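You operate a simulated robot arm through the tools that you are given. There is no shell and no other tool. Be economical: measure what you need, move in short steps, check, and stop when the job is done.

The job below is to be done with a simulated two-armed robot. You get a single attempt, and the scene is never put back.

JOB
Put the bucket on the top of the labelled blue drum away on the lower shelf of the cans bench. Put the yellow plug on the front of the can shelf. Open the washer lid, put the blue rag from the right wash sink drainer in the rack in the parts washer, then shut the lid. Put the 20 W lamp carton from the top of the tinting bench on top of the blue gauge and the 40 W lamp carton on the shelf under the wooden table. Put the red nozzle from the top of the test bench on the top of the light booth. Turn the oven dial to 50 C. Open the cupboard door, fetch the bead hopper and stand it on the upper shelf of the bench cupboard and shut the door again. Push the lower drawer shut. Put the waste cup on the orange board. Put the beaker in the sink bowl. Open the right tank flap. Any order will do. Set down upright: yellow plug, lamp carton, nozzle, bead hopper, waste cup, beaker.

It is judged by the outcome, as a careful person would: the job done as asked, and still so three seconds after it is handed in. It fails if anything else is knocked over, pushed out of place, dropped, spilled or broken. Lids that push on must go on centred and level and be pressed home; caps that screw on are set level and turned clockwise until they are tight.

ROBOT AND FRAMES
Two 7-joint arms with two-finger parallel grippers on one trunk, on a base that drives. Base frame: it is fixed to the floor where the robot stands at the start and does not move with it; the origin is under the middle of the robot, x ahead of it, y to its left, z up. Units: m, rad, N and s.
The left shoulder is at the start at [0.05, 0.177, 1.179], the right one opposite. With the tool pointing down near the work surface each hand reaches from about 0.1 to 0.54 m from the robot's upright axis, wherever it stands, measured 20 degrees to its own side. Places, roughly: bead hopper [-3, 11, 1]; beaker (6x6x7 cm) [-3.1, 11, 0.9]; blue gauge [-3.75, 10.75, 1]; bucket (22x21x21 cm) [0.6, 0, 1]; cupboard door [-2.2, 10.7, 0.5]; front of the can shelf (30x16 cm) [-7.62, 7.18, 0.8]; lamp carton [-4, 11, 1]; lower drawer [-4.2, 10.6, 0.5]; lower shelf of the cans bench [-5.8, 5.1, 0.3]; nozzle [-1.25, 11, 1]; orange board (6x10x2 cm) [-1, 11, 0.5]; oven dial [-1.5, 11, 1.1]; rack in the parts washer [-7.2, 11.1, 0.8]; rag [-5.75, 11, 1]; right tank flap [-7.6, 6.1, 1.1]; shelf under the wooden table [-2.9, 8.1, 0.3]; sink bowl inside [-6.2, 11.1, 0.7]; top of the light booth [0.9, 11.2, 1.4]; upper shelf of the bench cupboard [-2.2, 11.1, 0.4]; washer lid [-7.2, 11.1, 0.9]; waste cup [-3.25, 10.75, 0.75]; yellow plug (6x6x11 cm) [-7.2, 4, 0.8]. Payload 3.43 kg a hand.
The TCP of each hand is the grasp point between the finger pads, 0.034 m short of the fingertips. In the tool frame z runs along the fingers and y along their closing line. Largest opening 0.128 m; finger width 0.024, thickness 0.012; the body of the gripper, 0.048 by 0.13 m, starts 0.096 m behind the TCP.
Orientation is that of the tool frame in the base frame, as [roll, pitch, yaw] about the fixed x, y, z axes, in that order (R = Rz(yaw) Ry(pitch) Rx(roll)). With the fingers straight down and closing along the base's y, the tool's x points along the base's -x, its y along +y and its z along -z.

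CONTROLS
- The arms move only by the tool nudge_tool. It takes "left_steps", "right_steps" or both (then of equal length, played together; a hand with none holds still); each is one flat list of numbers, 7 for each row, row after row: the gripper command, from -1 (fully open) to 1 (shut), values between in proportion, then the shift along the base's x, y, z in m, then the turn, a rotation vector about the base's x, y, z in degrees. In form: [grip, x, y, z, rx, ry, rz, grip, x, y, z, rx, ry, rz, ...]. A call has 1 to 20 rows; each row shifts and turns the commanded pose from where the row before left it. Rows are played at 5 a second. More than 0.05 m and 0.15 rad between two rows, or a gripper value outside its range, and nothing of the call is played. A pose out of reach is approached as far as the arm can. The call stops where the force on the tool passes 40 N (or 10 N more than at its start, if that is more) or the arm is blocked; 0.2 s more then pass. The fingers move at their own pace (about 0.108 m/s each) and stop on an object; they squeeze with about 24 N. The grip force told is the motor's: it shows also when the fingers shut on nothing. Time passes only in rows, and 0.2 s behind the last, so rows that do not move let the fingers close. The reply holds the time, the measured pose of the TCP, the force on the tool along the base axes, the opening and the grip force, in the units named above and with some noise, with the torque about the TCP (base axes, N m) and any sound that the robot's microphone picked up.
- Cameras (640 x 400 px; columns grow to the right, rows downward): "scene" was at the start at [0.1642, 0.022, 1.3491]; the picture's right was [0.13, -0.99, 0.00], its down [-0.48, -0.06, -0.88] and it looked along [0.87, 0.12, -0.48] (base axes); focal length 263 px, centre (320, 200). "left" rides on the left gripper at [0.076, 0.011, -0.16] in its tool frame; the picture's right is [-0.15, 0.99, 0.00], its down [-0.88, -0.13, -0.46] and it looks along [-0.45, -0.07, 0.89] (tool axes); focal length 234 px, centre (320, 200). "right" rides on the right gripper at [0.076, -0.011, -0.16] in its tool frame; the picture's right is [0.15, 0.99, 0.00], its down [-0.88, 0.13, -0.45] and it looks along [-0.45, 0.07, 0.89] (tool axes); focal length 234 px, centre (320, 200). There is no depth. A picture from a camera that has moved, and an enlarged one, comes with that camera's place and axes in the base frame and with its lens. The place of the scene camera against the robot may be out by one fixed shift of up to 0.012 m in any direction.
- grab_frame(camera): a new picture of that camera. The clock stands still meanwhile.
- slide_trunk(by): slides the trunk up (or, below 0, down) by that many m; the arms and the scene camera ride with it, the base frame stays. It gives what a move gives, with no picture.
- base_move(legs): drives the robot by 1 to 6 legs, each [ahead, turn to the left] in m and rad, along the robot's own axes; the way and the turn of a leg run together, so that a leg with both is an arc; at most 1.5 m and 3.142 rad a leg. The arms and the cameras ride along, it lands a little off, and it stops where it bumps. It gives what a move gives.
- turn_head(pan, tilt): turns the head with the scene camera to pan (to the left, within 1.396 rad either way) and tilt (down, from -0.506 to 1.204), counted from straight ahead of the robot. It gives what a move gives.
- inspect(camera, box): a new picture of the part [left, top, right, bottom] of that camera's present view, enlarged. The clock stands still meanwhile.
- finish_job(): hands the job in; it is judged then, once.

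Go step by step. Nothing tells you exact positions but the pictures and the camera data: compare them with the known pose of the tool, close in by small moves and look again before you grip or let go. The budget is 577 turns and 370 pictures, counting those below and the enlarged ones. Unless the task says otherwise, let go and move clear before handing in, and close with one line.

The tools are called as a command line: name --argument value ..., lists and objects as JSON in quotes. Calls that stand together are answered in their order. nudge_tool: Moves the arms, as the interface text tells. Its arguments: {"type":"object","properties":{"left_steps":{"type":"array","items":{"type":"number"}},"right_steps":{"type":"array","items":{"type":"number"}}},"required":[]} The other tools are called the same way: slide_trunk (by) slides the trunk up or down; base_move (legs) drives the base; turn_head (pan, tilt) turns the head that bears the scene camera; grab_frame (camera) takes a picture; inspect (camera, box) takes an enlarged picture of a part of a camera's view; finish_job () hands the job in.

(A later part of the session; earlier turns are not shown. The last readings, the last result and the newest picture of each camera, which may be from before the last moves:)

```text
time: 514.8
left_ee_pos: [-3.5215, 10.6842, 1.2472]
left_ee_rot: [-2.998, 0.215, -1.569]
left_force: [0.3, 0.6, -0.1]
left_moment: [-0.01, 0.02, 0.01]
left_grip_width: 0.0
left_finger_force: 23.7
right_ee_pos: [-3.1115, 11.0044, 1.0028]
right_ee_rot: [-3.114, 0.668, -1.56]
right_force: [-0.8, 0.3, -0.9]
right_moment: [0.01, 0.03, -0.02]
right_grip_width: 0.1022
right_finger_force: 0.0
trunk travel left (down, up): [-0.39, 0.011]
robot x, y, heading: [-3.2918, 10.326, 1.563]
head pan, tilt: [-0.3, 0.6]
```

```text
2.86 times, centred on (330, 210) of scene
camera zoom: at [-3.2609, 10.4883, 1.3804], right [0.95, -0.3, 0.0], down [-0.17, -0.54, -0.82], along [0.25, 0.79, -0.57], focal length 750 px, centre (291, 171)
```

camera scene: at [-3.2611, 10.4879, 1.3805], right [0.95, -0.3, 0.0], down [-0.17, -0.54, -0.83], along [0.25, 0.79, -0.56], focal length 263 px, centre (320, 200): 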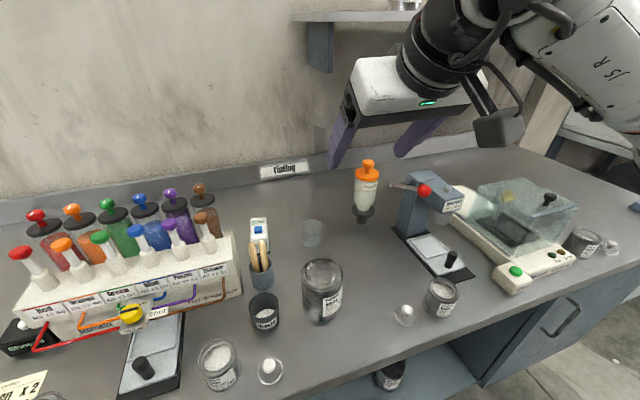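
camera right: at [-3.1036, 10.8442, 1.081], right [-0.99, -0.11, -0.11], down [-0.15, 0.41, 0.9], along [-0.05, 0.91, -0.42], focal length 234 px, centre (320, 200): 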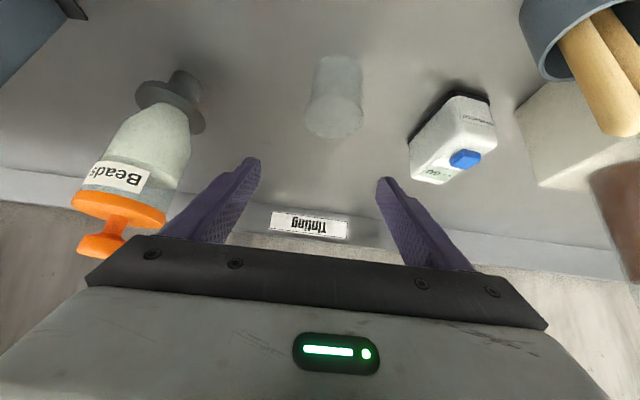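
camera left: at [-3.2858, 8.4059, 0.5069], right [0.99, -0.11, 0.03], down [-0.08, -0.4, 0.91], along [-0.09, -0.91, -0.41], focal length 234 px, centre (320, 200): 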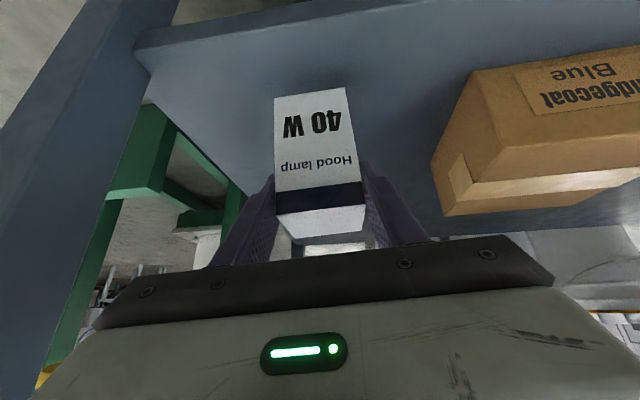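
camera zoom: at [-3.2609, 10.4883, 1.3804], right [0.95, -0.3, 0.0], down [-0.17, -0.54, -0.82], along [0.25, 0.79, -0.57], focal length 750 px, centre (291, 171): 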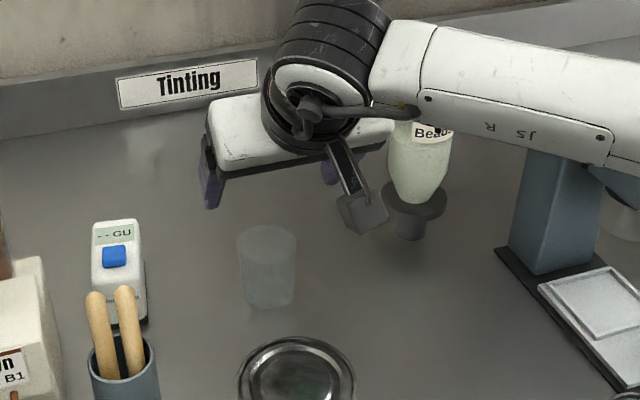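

My right forearm would come down on the lid press lever. I'll withdraw it and use the left hand from a spot further right.

nudge_tool --right_steps '[-0.6, 0.003, -0.01, 0.04, 0, 0, 0, -0.6, 0.004, -0.03, 0.035, 0, 0, 0, -0.6, 0.004, -0.035, 0.03, 0, 0, 0, -0.6, 0.004, -0.035, 0.03, 0, 0, 0, 0, 0.004, -0.035, 0.03, 0, 0, 0, 1, 0.004, -0.035, 0.03, 0, 0, 0, 1, 0, -0.035, 0.03, 0, 0, 0, 1, 0, -0.035, 0.03, -7, 0, 0, 1, 0, -0.02, 0.02, -7, 0, 0]'

base_move --legs '[[-0.3, 0], [0, -1.571], [0.37, 0], [0, 1.58]]'

nudge_tool --left_steps '[-0.6, 0, 0.04, 0, 7, 0, 0, -0.6, 0, 0.04, 0, 7, 0, 0, -0.6, 0, 0.04, 0, 7, 0, 0, -0.6, 0, 0.03, 0, 5, 0, 0]'

base_move --legs '[[0.32, 0]]'

turn_head --pan 0.25 --tilt 0.6

grab_frame --camera "scene"

grab_frame --camera "left"

```text
time: 516.8
left_ee_pos: [-3.5217, 10.6831, 1.248]
left_ee_rot: [-2.998, 0.217, -1.57]
left_force: [-0.2, 0.1, -0.5]
left_moment: [0.06, -0.01, -0.01]
left_grip_width: 0.0001
left_finger_force: 23.8
right_ee_pos: [-3.0912, 10.7331, 1.2801]
right_ee_rot: [-3.114, 0.421, -1.561]
right_force: [-0.9, -0.2, 0.4]
right_moment: [0.03, 0.02, -0.02]
right_grip_width: 0.0002
right_finger_force: 24.7
trunk travel left (down, up): [-0.39, 0.011]
robot x, y, heading: [-3.2941, 10.3238, 1.563]
head pan, tilt: [-0.3, 0.6]
```

```text
time: 528.5
left_ee_pos: [-3.17, 10.3777, 1.2474]
left_ee_rot: [-2.999, 0.216, -1.533]
left_force: [0.6, 0.5, -0.4]
left_moment: [-0.02, -0.03, -0.02]
left_grip_width: 0.0001
left_finger_force: 23.8
right_ee_pos: [-2.7402, 10.4451, 1.2809]
right_ee_rot: [-3.117, 0.424, -1.525]
right_force: [0.1, -0.3, -0.3]
right_moment: [0.02, 0.0, 0.01]
right_grip_width: 0.0001
right_finger_force: 24.4
trunk travel left (down, up): [-0.39, 0.011]
robot x, y, heading: [-2.9307, 10.0261, 1.599]
head pan, tilt: [-0.3, 0.6]
```

```text
time: 529.5
left_ee_pos: [-3.1686, 10.5276, 1.2485]
left_ee_rot: [-2.977, 0.671, -1.526]
left_force: [0.3, 0.1, -0.4]
left_moment: [0.01, -0.01, -0.01]
left_grip_width: 0.1025
left_finger_force: 0.1
right_ee_pos: [-2.7402, 10.4449, 1.2813]
right_ee_rot: [-3.117, 0.424, -1.526]
right_force: [0.0, 0.5, 0.0]
right_moment: [-0.04, 0.01, -0.01]
right_grip_width: 0.0
right_finger_force: 23.8
trunk travel left (down, up): [-0.39, 0.011]
robot x, y, heading: [-2.9299, 10.0276, 1.598]
head pan, tilt: [-0.3, 0.6]
```

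```text
time: 531.6
left_ee_pos: [-3.1773, 10.8441, 1.248]
left_ee_rot: [-2.979, 0.668, -1.524]
left_force: [-0.3, 0.9, 0.5]
left_moment: [0.0, 0.0, 0.03]
left_grip_width: 0.1025
left_finger_force: 0.1
right_ee_pos: [-2.7471, 10.7621, 1.2809]
right_ee_rot: [-3.117, 0.425, -1.526]
right_force: [0.0, 0.2, 0.2]
right_moment: [-0.03, -0.01, -0.01]
right_grip_width: 0.0001
right_finger_force: 23.8
trunk travel left (down, up): [-0.39, 0.011]
robot x, y, heading: [-2.9371, 10.3482, 1.594]
head pan, tilt: [-0.3, 0.6]
```

```text
time: 532.6
left_ee_pos: [-3.176, 10.8439, 1.2496]
left_ee_rot: [-2.978, 0.669, -1.526]
left_force: [0.5, -0.3, -0.2]
left_moment: [-0.02, 0.02, 0.01]
left_grip_width: 0.1026
left_finger_force: 0.0
right_ee_pos: [-2.7487, 10.7603, 1.2806]
right_ee_rot: [-3.116, 0.424, -1.526]
right_force: [-0.5, -0.2, -0.2]
right_moment: [0.02, 0.02, 0.0]
right_grip_width: 0.0
right_finger_force: 24.1
trunk travel left (down, up): [-0.39, 0.011]
robot x, y, heading: [-2.9368, 10.3459, 1.592]
head pan, tilt: [0.25, 0.6]
```

```text
179 pictures are left
camera scene: at [-2.9579, 10.5085, 1.3804], right [0.96, 0.27, 0.0], down [0.15, -0.54, -0.83], along [-0.22, 0.79, -0.56], focal length 263 px, centre (320, 200)
```

scene: 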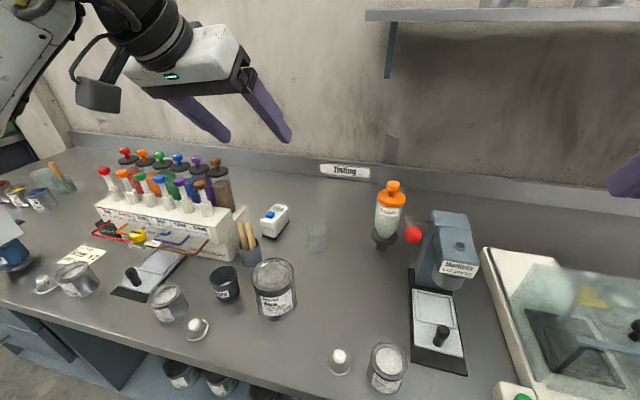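

```text
178 pictures are left
camera left: at [-3.2087, 10.6871, 1.3233], right [-0.98, 0.17, -0.04], down [0.04, 0.4, 0.92], along [0.17, 0.9, -0.4], focal length 234 px, centre (320, 200)
```

left: 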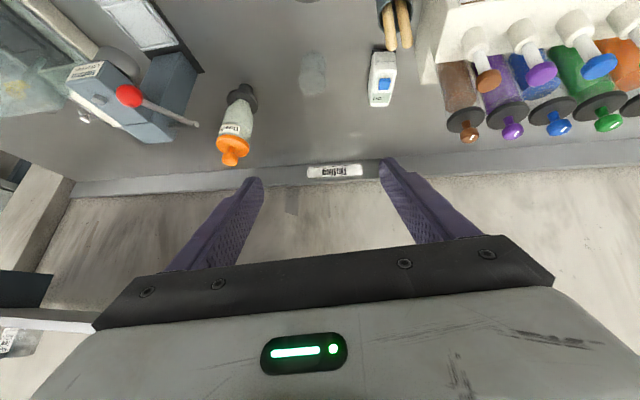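

nudge_tool --left_steps '[-0.6, 0.005, 0.02, -0.02, 0, 8.5, 0, -0.6, 0.01, 0.03, -0.035, 0, 0, 0, -0.6, 0.01, 0.03, -0.035, 0, 0, 0, -0.6, 0.01, 0.03, -0.035, 0, 0, 0, -0.6, 0.01, 0.03, -0.035, 0, 0, 0, -0.6, 0.01, 0.025, -0.04, 0, 0, 0, -0.6, 0.005, 0, -0.04, 0, 0, 0]'

grab_frame --camera "left"

grab_frame --camera "scene"

```text
time: 534.2
left_ee_pos: [-3.1146, 11.0116, 1.0067]
left_ee_rot: [3.117, 0.665, -1.644]
left_force: [-0.5, 0.2, -0.1]
left_moment: [-0.04, 0.01, 0.03]
left_grip_width: 0.1023
left_finger_force: 0.0
right_ee_pos: [-2.7479, 10.7613, 1.281]
right_ee_rot: [-3.118, 0.425, -1.528]
right_force: [-0.4, 0.2, 0.2]
right_moment: [-0.03, 0.01, 0.0]
right_grip_width: 0.0002
right_finger_force: 24.2
trunk travel left (down, up): [-0.39, 0.011]
robot x, y, heading: [-2.9351, 10.3433, 1.591]
head pan, tilt: [0.25, 0.6]
```

```text
177 pictures are left
camera left: at [-3.1362, 10.8536, 1.0866], right [-0.98, 0.17, 0.11], down [0.17, 0.4, 0.9], along [0.11, 0.9, -0.42], focal length 234 px, centre (320, 200)
```

left: 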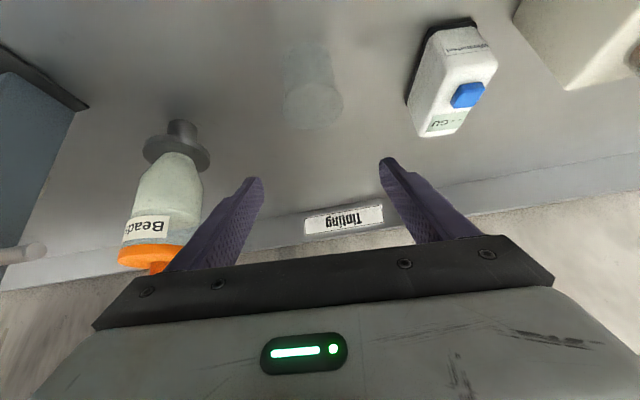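

```text
176 pictures are left
camera scene: at [-2.9581, 10.5085, 1.3804], right [0.96, 0.27, 0.0], down [0.15, -0.54, -0.82], along [-0.22, 0.79, -0.57], focal length 263 px, centre (320, 200)
```

scene: 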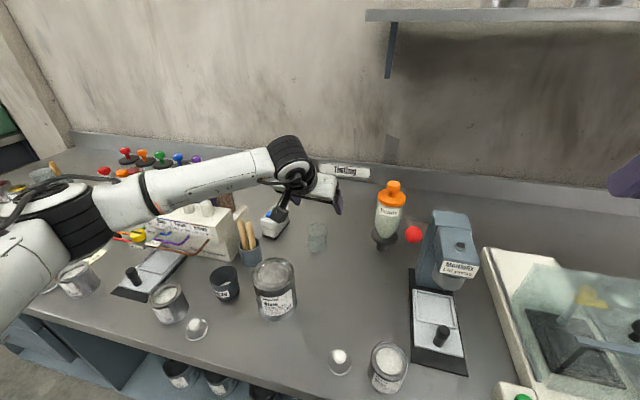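

nudge_tool --left_steps '[-0.6, -0.002, -0.005, -0.03, 0, 0, 0, -0.6, -0.002, -0.003, -0.03, 0, 0, 0, -0.6, 0, 0, -0.02, 0, 0, 0]'

grab_frame --camera "left"

inspect --camera "scene" --box '[200, 130, 420, 290]'

```text
time: 535.0
left_ee_pos: [-3.1207, 11.002, 0.9281]
left_ee_rot: [3.116, 0.666, -1.642]
left_force: [-0.4, 0.7, 0.4]
left_moment: [-0.05, -0.01, 0.02]
left_grip_width: 0.1025
left_finger_force: 0.0
right_ee_pos: [-2.7483, 10.7595, 1.2816]
right_ee_rot: [-3.117, 0.423, -1.527]
right_force: [-0.4, -0.1, -0.1]
right_moment: [-0.02, 0.01, -0.01]
right_grip_width: 0.0
right_finger_force: 23.5
trunk travel left (down, up): [-0.39, 0.011]
robot x, y, heading: [-2.9328, 10.3465, 1.599]
head pan, tilt: [0.25, 0.6]
```

```text
175 pictures are left
camera left: at [-3.1414, 10.8453, 1.0069], right [-0.98, 0.17, 0.11], down [0.17, 0.4, 0.9], along [0.11, 0.9, -0.42], focal length 234 px, centre (320, 200)
```

left: 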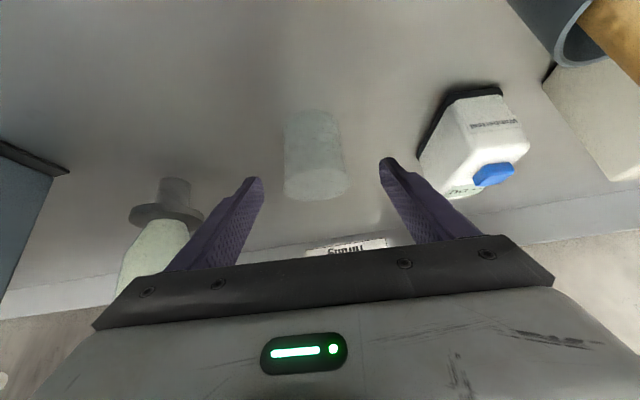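

```text
2.50 times, centred on (310, 210) of scene
camera zoom: at [-2.958, 10.5086, 1.3804], right [0.96, 0.27, 0.0], down [0.15, -0.54, -0.82], along [-0.22, 0.79, -0.57], focal length 657 px, centre (345, 175)
```

zoom: 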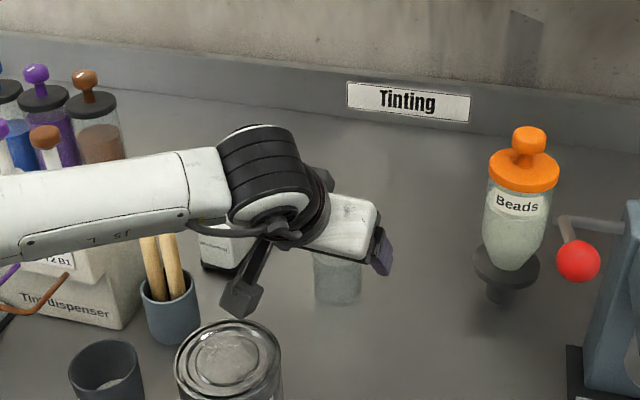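

nudge_tool --left_steps '[-0.6, 0, 0, -0.015, 0, 0, 0, -0.6, 0, 0, -0.012, 0, 0, 0, 0.2, 0, 0, 0, 0, 0, 0, 1, 0, 0, 0, 0, 0, 0, 1, 0, 0, 0, 0, 0, 0, 1, 0, 0, 0, 0, 0, 0]'

grab_frame --camera "left"

```text
time: 536.4
left_ee_pos: [-3.1203, 11.0016, 0.8997]
left_ee_rot: [3.117, 0.666, -1.644]
left_force: [-0.2, 0.8, 1.7]
left_moment: [0.02, 0.02, -0.01]
left_grip_width: 0.0571
left_finger_force: 23.5
right_ee_pos: [-2.7473, 10.7611, 1.2799]
right_ee_rot: [-3.118, 0.424, -1.526]
right_force: [0.3, 0.4, -0.2]
right_moment: [-0.01, 0.0, 0.01]
right_grip_width: 0.0
right_finger_force: 24.2
trunk travel left (down, up): [-0.39, 0.011]
robot x, y, heading: [-2.9371, 10.3428, 1.595]
head pan, tilt: [0.25, 0.6]
```

```text
173 pictures are left
camera left: at [-3.1413, 10.8438, 0.9792], right [-0.98, 0.17, 0.11], down [0.17, 0.4, 0.9], along [0.11, 0.9, -0.42], focal length 234 px, centre (320, 200)
```

left: 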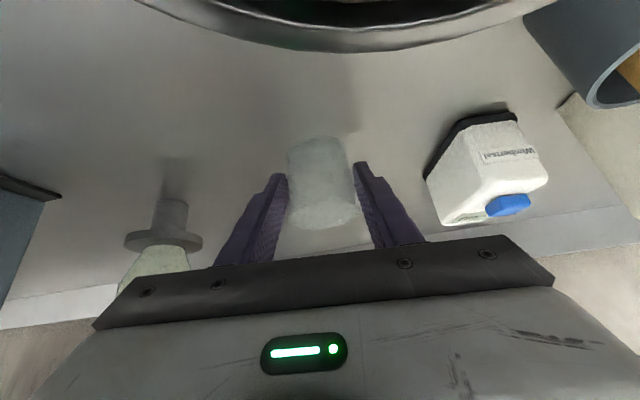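

Beaker gripped. Lifting straight up, then away to the sink.

nudge_tool --left_steps '[1, 0, 0, 0.03, 0, 0, 0, 1, 0, 0, 0.04, 0, 0, 0, 1, 0, 0, 0.04, 0, 0, 0, 1, 0, 0, 0.04, 0, 0, 0, 1, 0, 0, 0.04, 0, 0, 0, 1, 0, 0, 0.04, 0, 0, 0, 1, 0, -0.03, 0.02, 0, 0, 0, 1, 0, -0.04, 0, 0, 0, 0, 1, 0, -0.04, 0, 0, 0, 0, 1, 0, -0.04, 0, 0, 0, 0]'

base_move --legs '[[-0.55, 0], [0, 1.55], [1.5, 0], [1.5, 0], [0, -1.57]]'

turn_head --pan 0.0 --tilt 0.5

grab_frame --camera "scene"

```text
time: 538.6
left_ee_pos: [-3.124, 10.8508, 1.1512]
left_ee_rot: [3.116, 0.667, -1.642]
left_force: [0.3, 0.7, 0.2]
left_moment: [-0.01, 0.0, 0.02]
left_grip_width: 0.0574
left_finger_force: 24.0
right_ee_pos: [-2.7494, 10.7594, 1.2812]
right_ee_rot: [-3.116, 0.424, -1.527]
right_force: [-0.3, -0.4, 0.7]
right_moment: [-0.01, -0.03, -0.02]
right_grip_width: 0.0
right_finger_force: 23.6
trunk travel left (down, up): [-0.39, 0.011]
robot x, y, heading: [-2.9346, 10.3419, 1.596]
head pan, tilt: [0.25, 0.6]
```

```text
time: 563.4
left_ee_pos: [-6.0651, 10.386, 1.1515]
left_ee_rot: [3.117, 0.667, -1.726]
left_force: [-0.9, 0.5, -0.2]
left_moment: [-0.03, 0.02, 0.01]
left_grip_width: 0.0567
left_finger_force: 24.0
right_ee_pos: [-5.6994, 10.2644, 1.2807]
right_ee_rot: [-3.117, 0.423, -1.611]
right_force: [0.1, -0.6, -0.2]
right_moment: [0.0, -0.01, 0.02]
right_grip_width: 0.0
right_finger_force: 24.1
trunk travel left (down, up): [-0.39, 0.011]
robot x, y, heading: [-5.9202, 9.8648, 1.518]
head pan, tilt: [0.25, 0.6]
```

```text
time: 564.2
left_ee_pos: [-6.0641, 10.3861, 1.1508]
left_ee_rot: [3.118, 0.666, -1.728]
left_force: [0.5, -0.4, -0.4]
left_moment: [-0.02, 0.01, 0.02]
left_grip_width: 0.0564
left_finger_force: 24.2
right_ee_pos: [-5.6985, 10.2647, 1.2809]
right_ee_rot: [-3.116, 0.425, -1.608]
right_force: [-0.3, 0.3, 0.0]
right_moment: [0.0, -0.04, -0.01]
right_grip_width: 0.0001
right_finger_force: 24.2
trunk travel left (down, up): [-0.39, 0.011]
robot x, y, heading: [-5.9203, 9.863, 1.511]
head pan, tilt: [0.0, 0.499]
```

```text
172 pictures are left
camera scene: at [-5.9079, 10.0347, 1.3895], right [1.0, -0.06, 0.0], down [-0.03, -0.48, -0.88], along [0.05, 0.88, -0.48], focal length 263 px, centre (320, 200)
```

scene: 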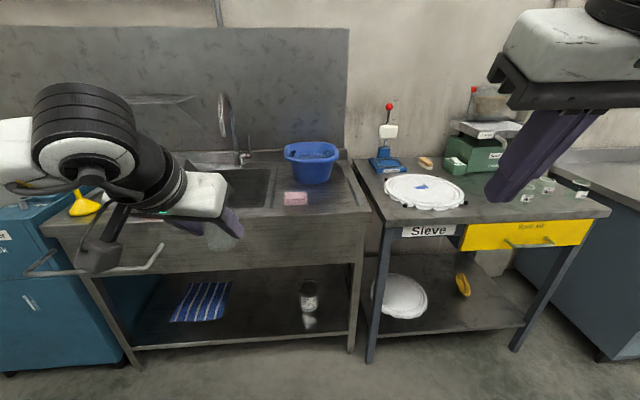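

The sink bowl spans x −6.45…−6.07, y 10.87…11.26 with the drain at (−6.23, 11.08). I'll set the beaker at about (−6.33, 11.05). Driving up.

base_move --legs '[[0, 0.451], [0.6, 0], [0, -0.391]]'

turn_head --pan 0.15 --tilt 0.75

grab_frame --camera "scene"

grab_frame --camera "left"

```text
time: 570.1
left_ee_pos: [-6.3332, 10.9248, 1.15]
left_ee_rot: [3.116, 0.666, -1.657]
left_force: [0.8, 0.0, 0.3]
left_moment: [-0.02, 0.01, 0.0]
left_grip_width: 0.0566
left_finger_force: 24.2
right_ee_pos: [-5.9589, 10.8286, 1.2801]
right_ee_rot: [-3.117, 0.424, -1.542]
right_force: [-0.5, 0.7, -0.5]
right_moment: [0.03, 0.01, 0.0]
right_grip_width: 0.0
right_finger_force: 23.8
trunk travel left (down, up): [-0.39, 0.011]
robot x, y, heading: [-6.1548, 10.4132, 1.583]
head pan, tilt: [0.0, 0.499]
```

```text
time: 570.8
left_ee_pos: [-6.3335, 10.9249, 1.1495]
left_ee_rot: [3.118, 0.667, -1.656]
left_force: [-0.2, 0.5, 0.3]
left_moment: [0.01, -0.02, 0.0]
left_grip_width: 0.0565
left_finger_force: 23.9
right_ee_pos: [-5.9601, 10.8274, 1.2806]
right_ee_rot: [-3.117, 0.423, -1.54]
right_force: [0.2, 0.0, 0.6]
right_moment: [0.01, -0.01, -0.01]
right_grip_width: 0.0
right_finger_force: 23.9
trunk travel left (down, up): [-0.39, 0.011]
robot x, y, heading: [-6.1514, 10.4134, 1.582]
head pan, tilt: [0.15, 0.75]
```

```text
171 pictures are left
camera scene: at [-6.1639, 10.5754, 1.3676], right [0.99, 0.16, 0.0], down [0.11, -0.67, -0.73], along [-0.12, 0.72, -0.68], focal length 263 px, centre (320, 200)
```

scene: 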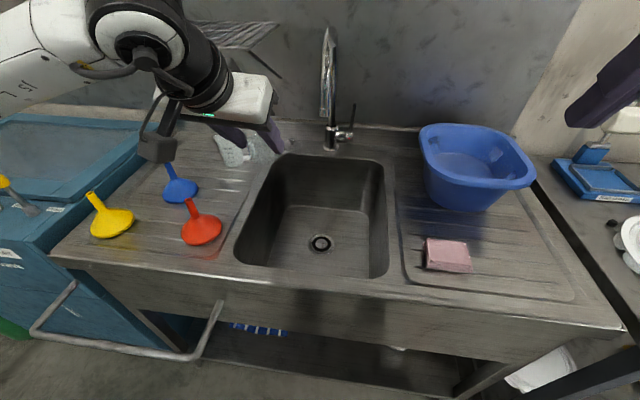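

```text
170 pictures are left
camera left: at [-6.3565, 10.7678, 1.2294], right [-0.98, 0.18, 0.11], down [0.18, 0.4, 0.9], along [0.12, 0.9, -0.42], focal length 234 px, centre (320, 200)
```

left: 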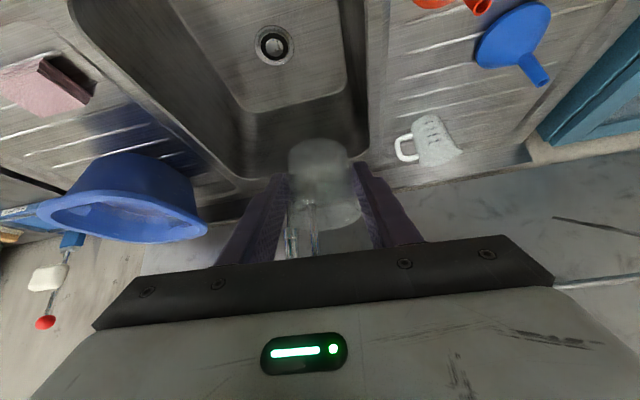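

The bowl floor is z≈0.70. To keep my wrist camera clear of the front wall I'll set the beaker at about (−6.313, 11.11), beside the drain.

base_move --legs '[[0.06, 0]]'

nudge_tool --left_steps '[1, 0.01, 0.04, 0, 0, 0, 0, 1, 0.01, 0.04, -0.01, 0, 0, 0, 1, 0, 0.035, -0.03, 0, 0, 0, 1, 0, 0, -0.04, 0, 0, 0, 1, 0, 0, -0.04, 0, 0, 0]'

grab_frame --camera "scene"

grab_frame --camera "left"

```text
time: 571.8
left_ee_pos: [-6.3351, 10.984, 1.1502]
left_ee_rot: [3.116, 0.665, -1.656]
left_force: [-0.6, 0.3, -0.9]
left_moment: [-0.02, 0.01, -0.02]
left_grip_width: 0.0563
left_finger_force: 23.6
right_ee_pos: [-5.9591, 10.8871, 1.28]
right_ee_rot: [-3.117, 0.422, -1.542]
right_force: [0.0, 1.1, -2.0]
right_moment: [-0.05, 0.04, 0.01]
right_grip_width: 0.0
right_finger_force: 24.0
trunk travel left (down, up): [-0.39, 0.011]
robot x, y, heading: [-6.1527, 10.4735, 1.579]
head pan, tilt: [0.15, 0.75]
```

```text
time: 573.0
left_ee_pos: [-6.3148, 11.0996, 1.031]
left_ee_rot: [3.117, 0.667, -1.658]
left_force: [0.4, 0.2, 0.4]
left_moment: [-0.01, 0.01, 0.01]
left_grip_width: 0.0561
left_finger_force: 23.6
right_ee_pos: [-5.9611, 10.8874, 1.2801]
right_ee_rot: [-3.114, 0.424, -1.54]
right_force: [0.2, 0.8, -0.2]
right_moment: [-0.01, 0.0, 0.0]
right_grip_width: 0.0001
right_finger_force: 24.2
trunk travel left (down, up): [-0.39, 0.011]
robot x, y, heading: [-6.156, 10.4738, 1.583]
head pan, tilt: [0.15, 0.75]
```

```text
169 pictures are left
camera scene: at [-6.1646, 10.6341, 1.3675], right [0.99, 0.16, 0.0], down [0.11, -0.67, -0.73], along [-0.12, 0.72, -0.68], focal length 263 px, centre (320, 200)
```

scene: 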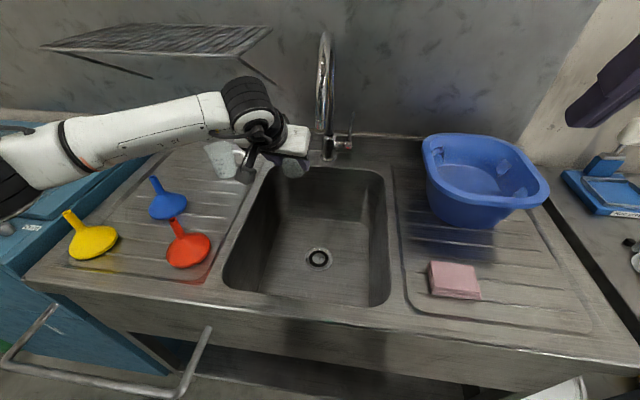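

```text
168 pictures are left
camera left: at [-6.3378, 10.9434, 1.1099], right [-0.98, 0.19, 0.11], down [0.18, 0.4, 0.9], along [0.12, 0.9, -0.42], focal length 234 px, centre (320, 200)
```

left: 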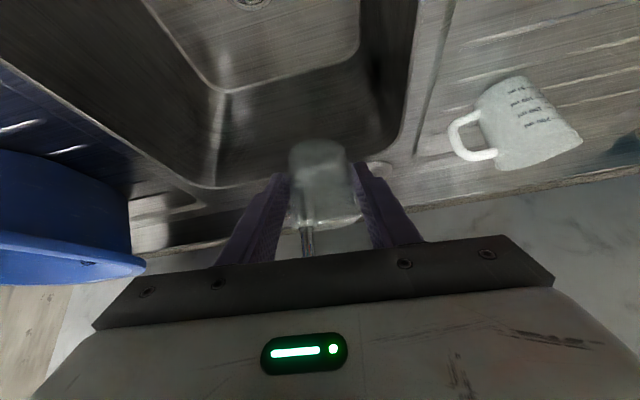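

Lowering here would bring my left forearm onto the funnels. A vertical right-hand grip would keep the forearm clear, so I'll set the beaker down on the free corner of the sieve bench and regrasp it. First I retreat and look at that bench.

nudge_tool --left_steps '[1, 0, 0, 0.04, 0, 0, 0, 1, 0, -0.02, 0.04, 0, 0, 0, 1, 0, -0.04, 0.03, 0, 0, 0, 1, 0, -0.05, 0, 0, 0, 0, 1, 0, -0.05, 0, 0, 0, 0]'

base_move --legs '[[-0.55, 0], [0, -1.571], [1.1, 0], [0, 1.571]]'

turn_head --pan 0.0 --tilt 0.55

grab_frame --camera "scene"

```text
time: 574.2
left_ee_pos: [-6.3156, 10.9387, 1.1425]
left_ee_rot: [3.117, 0.667, -1.657]
left_force: [-1.2, 0.3, -0.2]
left_moment: [0.0, 0.01, -0.01]
left_grip_width: 0.0563
left_finger_force: 23.8
right_ee_pos: [-5.961, 10.8858, 1.2818]
right_ee_rot: [-3.116, 0.423, -1.541]
right_force: [-0.5, 0.4, -0.5]
right_moment: [0.02, -0.01, 0.02]
right_grip_width: 0.0
right_finger_force: 24.2
trunk travel left (down, up): [-0.39, 0.011]
robot x, y, heading: [-6.1501, 10.466, 1.584]
head pan, tilt: [0.15, 0.75]
```

```text
time: 590.5
left_ee_pos: [-5.1846, 10.3786, 1.1417]
left_ee_rot: [3.116, 0.666, -1.663]
left_force: [0.4, 0.2, -0.6]
left_moment: [-0.04, -0.01, -0.02]
left_grip_width: 0.0553
left_finger_force: 24.4
right_ee_pos: [-4.8311, 10.3209, 1.2819]
right_ee_rot: [-3.114, 0.424, -1.544]
right_force: [-0.5, 1.0, -1.4]
right_moment: [0.0, -0.02, 0.0]
right_grip_width: 0.0
right_finger_force: 24.0
trunk travel left (down, up): [-0.39, 0.011]
robot x, y, heading: [-5.0247, 9.9094, 1.58]
head pan, tilt: [0.15, 0.75]
```

```text
time: 591.2
left_ee_pos: [-5.1852, 10.3779, 1.1403]
left_ee_rot: [3.115, 0.667, -1.662]
left_force: [0.5, -0.3, -0.4]
left_moment: [0.01, 0.04, -0.01]
left_grip_width: 0.055
left_finger_force: 24.1
right_ee_pos: [-4.8297, 10.3235, 1.2798]
right_ee_rot: [-3.116, 0.424, -1.545]
right_force: [-0.7, 0.5, 0.3]
right_moment: [0.06, -0.01, -0.01]
right_grip_width: 0.0003
right_finger_force: 23.7
trunk travel left (down, up): [-0.39, 0.011]
robot x, y, heading: [-5.0249, 9.9075, 1.581]
head pan, tilt: [0.0, 0.55]
```

```text
167 pictures are left
camera scene: at [-5.0223, 10.0786, 1.3849], right [1.0, 0.01, 0.0], down [0.0, -0.52, -0.85], along [-0.01, 0.85, -0.52], focal length 263 px, centre (320, 200)
```

scene: 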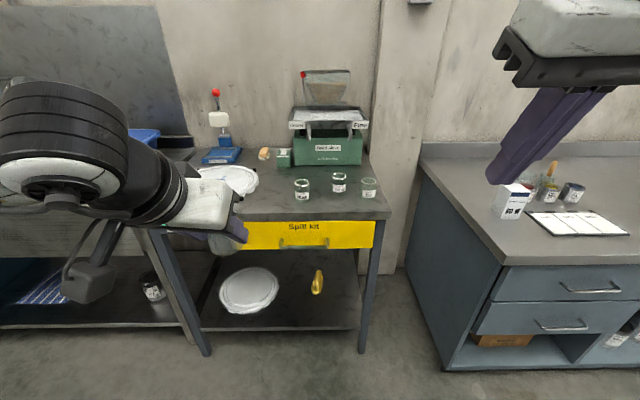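

grab_frame --camera "left"

inspect --camera "scene" --box '[400, 130, 640, 280]'

```text
166 pictures are left
camera left: at [-5.2082, 10.2213, 1.2202], right [-0.98, 0.19, 0.11], down [0.18, 0.4, 0.9], along [0.13, 0.9, -0.42], focal length 234 px, centre (320, 200)
```

left: 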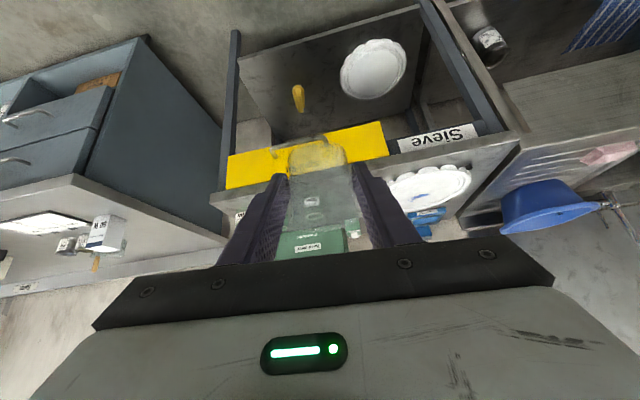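

```text
2.67 times, centred on (520, 205) of scene
camera zoom: at [-5.0223, 10.0786, 1.3849], right [1.0, 0.01, 0.0], down [0.0, -0.52, -0.85], along [-0.01, 0.85, -0.52], focal length 700 px, centre (-213, 187)
```

zoom: 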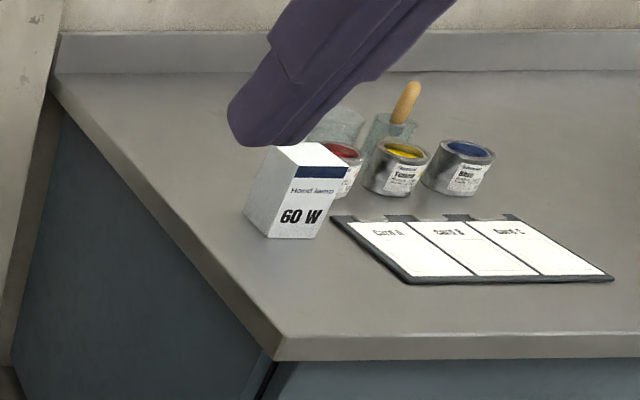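

The beaker is still well held. The former 20 W spot on the tinting bench is clear, so I'll set it down there at (−3.93, 10.93).

base_move --legs '[[0, -1.58], [1.28, 0], [0, 1.571], [0.42, 0]]'

turn_head --pan 0.2 --tilt 0.6

grab_frame --camera "scene"

```text
time: 607.5
left_ee_pos: [-3.8867, 10.7925, 1.1408]
left_ee_rot: [3.117, 0.667, -1.682]
left_force: [0.1, 0.9, -0.4]
left_moment: [-0.03, 0.01, 0.02]
left_grip_width: 0.0548
left_finger_force: 24.0
right_ee_pos: [-3.5323, 10.7298, 1.2812]
right_ee_rot: [-3.117, 0.424, -1.565]
right_force: [-0.3, 0.2, 0.1]
right_moment: [-0.02, -0.01, 0.03]
right_grip_width: 0.0001
right_finger_force: 24.4
trunk travel left (down, up): [-0.39, 0.011]
robot x, y, heading: [-3.7373, 10.3207, 1.558]
head pan, tilt: [0.0, 0.55]
```

```text
time: 608.2
left_ee_pos: [-3.8858, 10.7929, 1.141]
left_ee_rot: [3.117, 0.667, -1.683]
left_force: [-0.5, 0.3, -0.1]
left_moment: [-0.02, 0.03, -0.01]
left_grip_width: 0.0549
left_finger_force: 23.9
right_ee_pos: [-3.5325, 10.7296, 1.2804]
right_ee_rot: [-3.117, 0.423, -1.567]
right_force: [-0.1, -0.2, 0.5]
right_moment: [0.01, -0.04, 0.01]
right_grip_width: 0.0003
right_finger_force: 24.3
trunk travel left (down, up): [-0.39, 0.011]
robot x, y, heading: [-3.7353, 10.3205, 1.559]
head pan, tilt: [0.201, 0.6]
```

```text
164 pictures are left
camera scene: at [-3.7478, 10.4868, 1.3805], right [0.98, 0.19, 0.0], down [0.11, -0.55, -0.83], along [-0.15, 0.81, -0.56], focal length 263 px, centre (320, 200)
```

scene: 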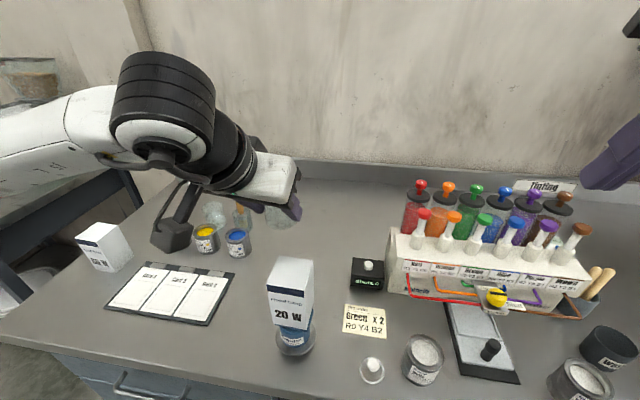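

nudge_tool --left_steps '[1, -0.02, 0.04, 0, 0, 0, 0, 1, -0.02, 0.04, 0, 0, 0, 0, 1, -0.019, 0.04, 0, 0, 0, 0, 1, 0, 0.01, -0.04, 0, 0, 0, 1, 0, 0, -0.04, 0, 0, 0, 1, 0, 0, -0.04, 0, 0, 0, 1, 0, 0, -0.04, 0, 0, 0, 1, 0, 0, -0.04, 0, 0, 0]'

inspect --camera "scene" --box '[140, 120, 360, 320]'

grab_frame --camera "left"

```text
time: 610.0
left_ee_pos: [-3.9471, 10.9241, 0.9412]
left_ee_rot: [3.117, 0.665, -1.684]
left_force: [-0.6, -0.1, 0.0]
left_moment: [-0.01, 0.0, 0.02]
left_grip_width: 0.0546
left_finger_force: 24.2
right_ee_pos: [-3.5324, 10.73, 1.2796]
right_ee_rot: [-3.117, 0.424, -1.565]
right_force: [-0.1, 0.0, 0.0]
right_moment: [-0.01, 0.01, 0.02]
right_grip_width: 0.0001
right_finger_force: 23.8
trunk travel left (down, up): [-0.39, 0.011]
robot x, y, heading: [-3.7339, 10.3228, 1.561]
head pan, tilt: [0.201, 0.6]
```

```text
2.00 times, centred on (250, 220) of scene
camera zoom: at [-3.748, 10.4871, 1.3804], right [0.98, 0.19, 0.0], down [0.11, -0.56, -0.82], along [-0.15, 0.81, -0.57], focal length 525 px, centre (460, 160)
```

zoom: 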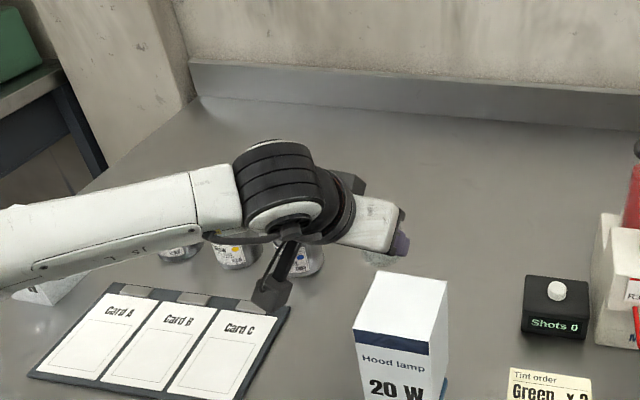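

```text
162 pictures are left
camera left: at [-3.9729, 10.7673, 1.0203], right [-0.97, 0.21, 0.11], down [0.19, 0.39, 0.9], along [0.14, 0.9, -0.42], focal length 234 px, centre (320, 200)
```

left: 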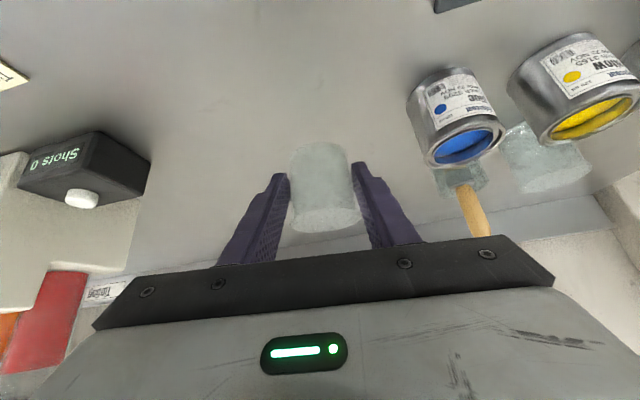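

turn_head --pan 0.7 --tilt 0.6

grab_frame --camera "scene"

```text
time: 610.9
left_ee_pos: [-3.9453, 10.9249, 0.9419]
left_ee_rot: [3.117, 0.667, -1.683]
left_force: [0.2, 1.4, 0.2]
left_moment: [-0.03, -0.01, -0.01]
left_grip_width: 0.0549
left_finger_force: 23.5
right_ee_pos: [-3.5333, 10.7296, 1.2808]
right_ee_rot: [-3.117, 0.423, -1.567]
right_force: [0.0, 0.5, 0.5]
right_moment: [0.0, -0.01, -0.05]
right_grip_width: 0.0
right_finger_force: 24.0
trunk travel left (down, up): [-0.39, 0.011]
robot x, y, heading: [-3.7387, 10.3191, 1.558]
head pan, tilt: [0.7, 0.6]
```

```text
161 pictures are left
camera scene: at [-3.7874, 10.4684, 1.3804], right [0.77, 0.63, 0.0], down [0.36, -0.44, -0.83], along [-0.52, 0.64, -0.56], focal length 263 px, centre (320, 200)
```

scene: 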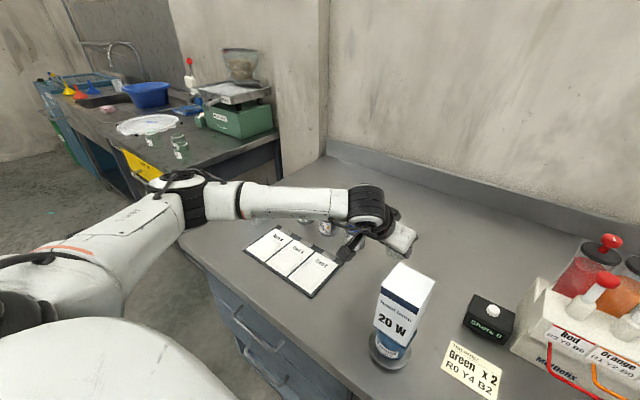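

inspect --camera "scene" --box '[170, 150, 350, 270]'

grab_frame --camera "right"

```text
3.33 times, centred on (260, 210) of scene
camera zoom: at [-3.7874, 10.4684, 1.3804], right [0.77, 0.63, 0.0], down [0.36, -0.44, -0.83], along [-0.52, 0.64, -0.56], focal length 876 px, centre (520, 167)
```

zoom: 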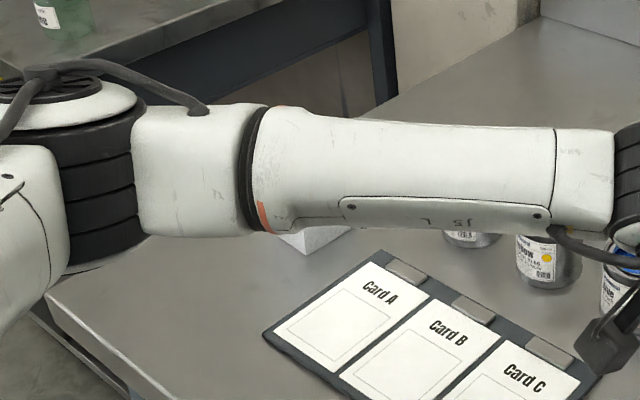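

```text
159 pictures are left
camera right: at [-3.5236, 10.5934, 1.3958], right [-0.99, -0.13, -0.08], down [-0.14, 0.62, 0.77], along [-0.05, 0.78, -0.63], focal length 234 px, centre (320, 200)
```

right: 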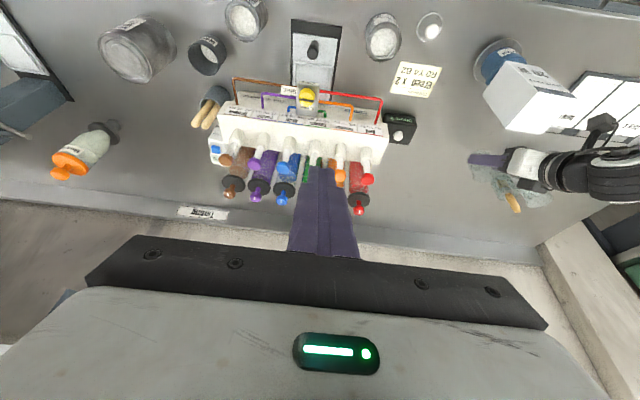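

The 60 W carton stands just beneath my forearm, so I won't lower further here. With the arm stretched the forearm runs straight back instead of sideways; I'll raise again and use that at the sink directly.

nudge_tool --left_steps '[1, 0, 0, 0.03, 0, 0, 0, 1, 0, 0, 0.04, 0, 0, 0, 1, 0, 0, 0.04, 0, 0, 0, 1, 0, 0, 0.04, 0, 0, 0, 1, 0, 0, 0.04, 0, 0, 0, 1, 0, -0.03, 0.02, 0, 0, 0]'

grab_frame --camera "scene"

```text
time: 612.3
left_ee_pos: [-3.9449, 10.8919, 1.1536]
left_ee_rot: [3.118, 0.666, -1.682]
left_force: [1.0, 0.9, 0.2]
left_moment: [-0.02, 0.04, 0.0]
left_grip_width: 0.055
left_finger_force: 23.9
right_ee_pos: [-3.5321, 10.7284, 1.282]
right_ee_rot: [-3.117, 0.425, -1.566]
right_force: [-0.5, 0.1, -0.6]
right_moment: [0.02, 0.03, 0.0]
right_grip_width: 0.0
right_finger_force: 24.2
trunk travel left (down, up): [-0.39, 0.011]
robot x, y, heading: [-3.7378, 10.3169, 1.558]
head pan, tilt: [0.7, 0.6]
```

```text
158 pictures are left
camera scene: at [-3.7877, 10.4675, 1.3805], right [0.77, 0.63, 0.0], down [0.36, -0.44, -0.83], along [-0.52, 0.64, -0.56], focal length 263 px, centre (320, 200)
```

scene: 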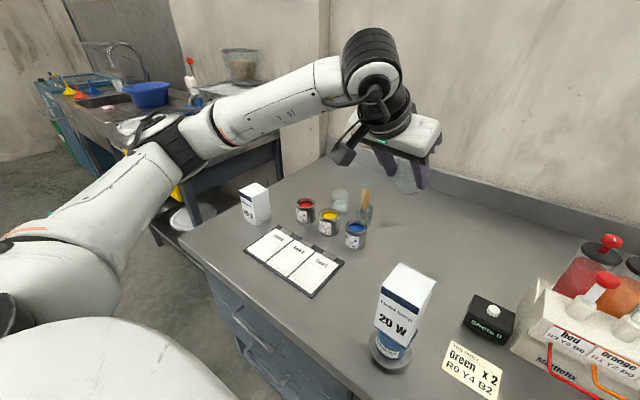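

Everything is in place. Back to the sink.

base_move --legs '[[-0.45, 0], [0, 1.584], [1.2, 0], [1.2, 0], [0, -1.571]]'

turn_head --pan 0.15 --tilt 0.7

grab_frame --camera "scene"

```text
time: 634.0
left_ee_pos: [-6.3586, 10.4348, 1.1521]
left_ee_rot: [3.117, 0.666, -1.648]
left_force: [-0.3, 0.4, 0.0]
left_moment: [0.0, -0.02, 0.01]
left_grip_width: 0.0547
left_finger_force: 24.0
right_ee_pos: [-5.9423, 10.2855, 1.2809]
right_ee_rot: [-3.117, 0.425, -1.534]
right_force: [-1.2, 0.1, -0.8]
right_moment: [0.0, 0.01, 0.0]
right_grip_width: 0.0
right_finger_force: 23.4
trunk travel left (down, up): [-0.39, 0.011]
robot x, y, heading: [-6.1313, 9.873, 1.59]
head pan, tilt: [0.7, 0.6]
```

```text
time: 635.0
left_ee_pos: [-6.3589, 10.4346, 1.1509]
left_ee_rot: [3.117, 0.667, -1.649]
left_force: [-0.2, -1.2, -0.1]
left_moment: [0.04, -0.01, -0.01]
left_grip_width: 0.0545
left_finger_force: 24.0
right_ee_pos: [-5.9423, 10.286, 1.2799]
right_ee_rot: [-3.116, 0.425, -1.532]
right_force: [0.7, 0.0, 1.1]
right_moment: [-0.01, -0.01, -0.02]
right_grip_width: 0.0001
right_finger_force: 23.9
trunk travel left (down, up): [-0.39, 0.011]
robot x, y, heading: [-6.1339, 9.8716, 1.588]
head pan, tilt: [0.15, 0.7]
```

```text
157 pictures are left
camera scene: at [-6.1437, 10.0333, 1.3718], right [0.99, 0.17, 0.0], down [0.11, -0.63, -0.77], along [-0.13, 0.75, -0.64], focal length 263 px, centre (320, 200)
```

scene: 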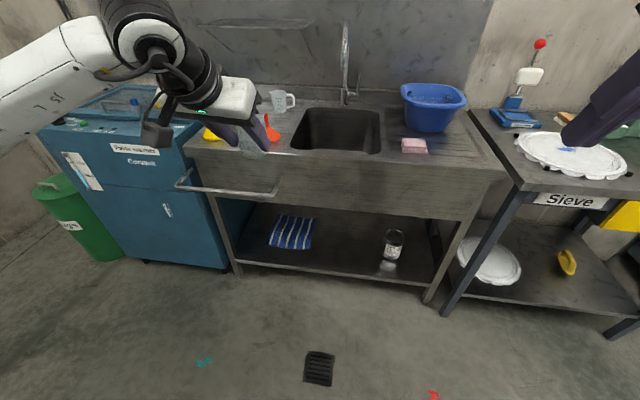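

base_move --legs '[[0.48, -0.015]]'

nudge_tool --left_steps '[1, 0.01, 0.04, 0, 0, 0, 0, 1, 0.01, 0.04, 0, 0, 0, 0, 1, 0.01, 0.04, 0, 0, 0, 0, 1, 0.01, 0.03, -0.03, 0, 0, 0, 1, 0, 0.02, -0.04, 0, 0, 0, 1, 0, 0, -0.04, 0, 0, 0, 1, 0, 0, -0.03, 0, 0, 0]'

grab_frame --camera "scene"

grab_frame --camera "left"

```text
time: 637.8
left_ee_pos: [-6.3611, 10.9211, 1.1508]
left_ee_rot: [3.116, 0.666, -1.658]
left_force: [-0.6, 0.8, -0.7]
left_moment: [-0.01, 0.0, -0.01]
left_grip_width: 0.0547
left_finger_force: 24.1
right_ee_pos: [-5.9457, 10.7677, 1.2814]
right_ee_rot: [-3.117, 0.424, -1.541]
right_force: [-0.4, -0.1, 0.8]
right_moment: [-0.03, 0.03, 0.0]
right_grip_width: 0.0
right_finger_force: 24.1
trunk travel left (down, up): [-0.39, 0.011]
robot x, y, heading: [-6.14, 10.3524, 1.579]
head pan, tilt: [0.15, 0.7]
```

```text
time: 639.4
left_ee_pos: [-6.3205, 11.0892, 1.0116]
left_ee_rot: [3.117, 0.667, -1.658]
left_force: [-0.9, -0.8, -0.5]
left_moment: [-0.01, -0.04, 0.0]
left_grip_width: 0.0544
left_finger_force: 24.0
right_ee_pos: [-5.9461, 10.7684, 1.2809]
right_ee_rot: [-3.116, 0.424, -1.541]
right_force: [-0.3, 0.1, -0.3]
right_moment: [-0.03, -0.01, -0.01]
right_grip_width: 0.0
right_finger_force: 23.8
trunk travel left (down, up): [-0.39, 0.011]
robot x, y, heading: [-6.1406, 10.3514, 1.585]
head pan, tilt: [0.15, 0.7]
```

```text
156 pictures are left
camera scene: at [-6.15, 10.5172, 1.3718], right [0.99, 0.16, 0.0], down [0.1, -0.64, -0.76], along [-0.12, 0.75, -0.64], focal length 263 px, centre (320, 200)
```

scene: 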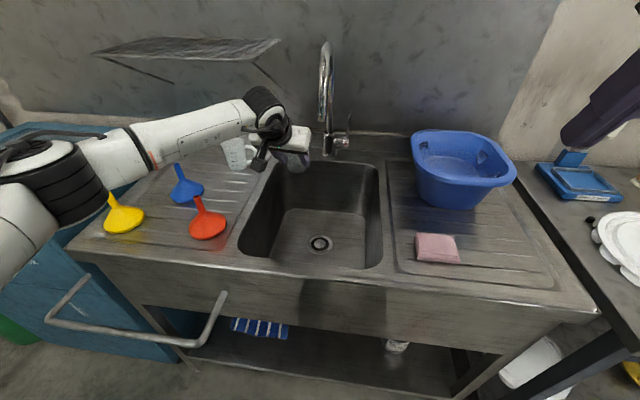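

```text
155 pictures are left
camera left: at [-6.3432, 10.9324, 1.0896], right [-0.98, 0.19, 0.11], down [0.18, 0.4, 0.9], along [0.12, 0.9, -0.42], focal length 234 px, centre (320, 200)
```

left: 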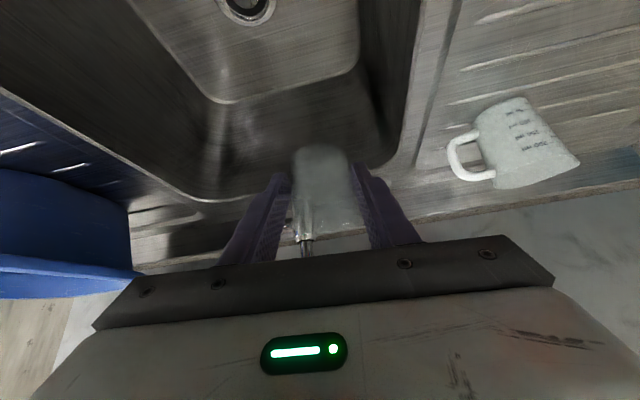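

The forearm still angles left, but it straightens as the hand goes lower. I'll back the base 4 cm, keep the hand over the bowl, and lower in small checked steps.

base_move --legs '[[-0.04, 0]]'

nudge_tool --left_steps '[1, 0, 0.03, 0, 0, 0, 0, 1, 0, 0.03, 0, 0, 0, 0, 1, 0, 0.01, -0.02, 0, 0, 0, 1, 0, 0, -0.03, 0, 0, 0]'

grab_frame --camera "scene"

```text
time: 640.3
left_ee_pos: [-6.3213, 11.0492, 1.0117]
left_ee_rot: [3.116, 0.667, -1.657]
left_force: [-0.7, -0.8, 0.4]
left_moment: [0.03, -0.01, 0.01]
left_grip_width: 0.0547
left_finger_force: 23.5
right_ee_pos: [-5.9448, 10.7277, 1.2807]
right_ee_rot: [-3.118, 0.426, -1.541]
right_force: [0.2, 0.1, 0.4]
right_moment: [0.02, 0.01, -0.01]
right_grip_width: 0.0
right_finger_force: 23.7
trunk travel left (down, up): [-0.39, 0.011]
robot x, y, heading: [-6.137, 10.3155, 1.58]
head pan, tilt: [0.15, 0.7]
```

```text
time: 641.3
left_ee_pos: [-6.32, 11.1122, 0.963]
left_ee_rot: [3.118, 0.669, -1.658]
left_force: [-0.1, 0.3, -0.1]
left_moment: [-0.02, 0.04, 0.02]
left_grip_width: 0.0544
left_finger_force: 24.2
left hand out of reach, approached as far as the arm can: row 3
right_ee_pos: [-5.9453, 10.7293, 1.2817]
right_ee_rot: [-3.119, 0.425, -1.542]
right_force: [0.7, 0.4, -0.1]
right_moment: [-0.02, 0.02, 0.02]
right_grip_width: 0.0
right_finger_force: 23.9
trunk travel left (down, up): [-0.39, 0.011]
robot x, y, heading: [-6.1389, 10.3132, 1.583]
head pan, tilt: [0.15, 0.7]
```

```text
154 pictures are left
camera scene: at [-6.1491, 10.4776, 1.3718], right [0.99, 0.16, 0.0], down [0.1, -0.64, -0.76], along [-0.12, 0.75, -0.64], focal length 263 px, centre (320, 200)
```

scene: 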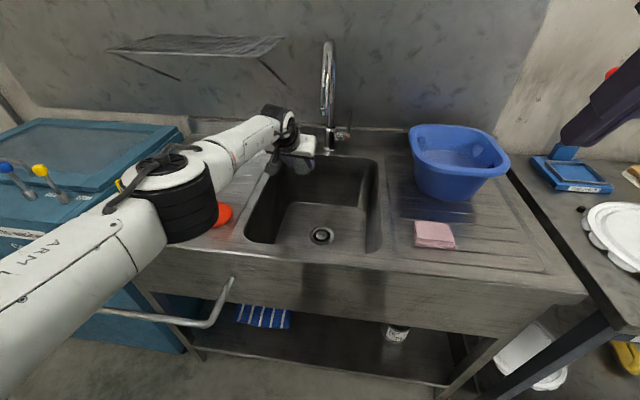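

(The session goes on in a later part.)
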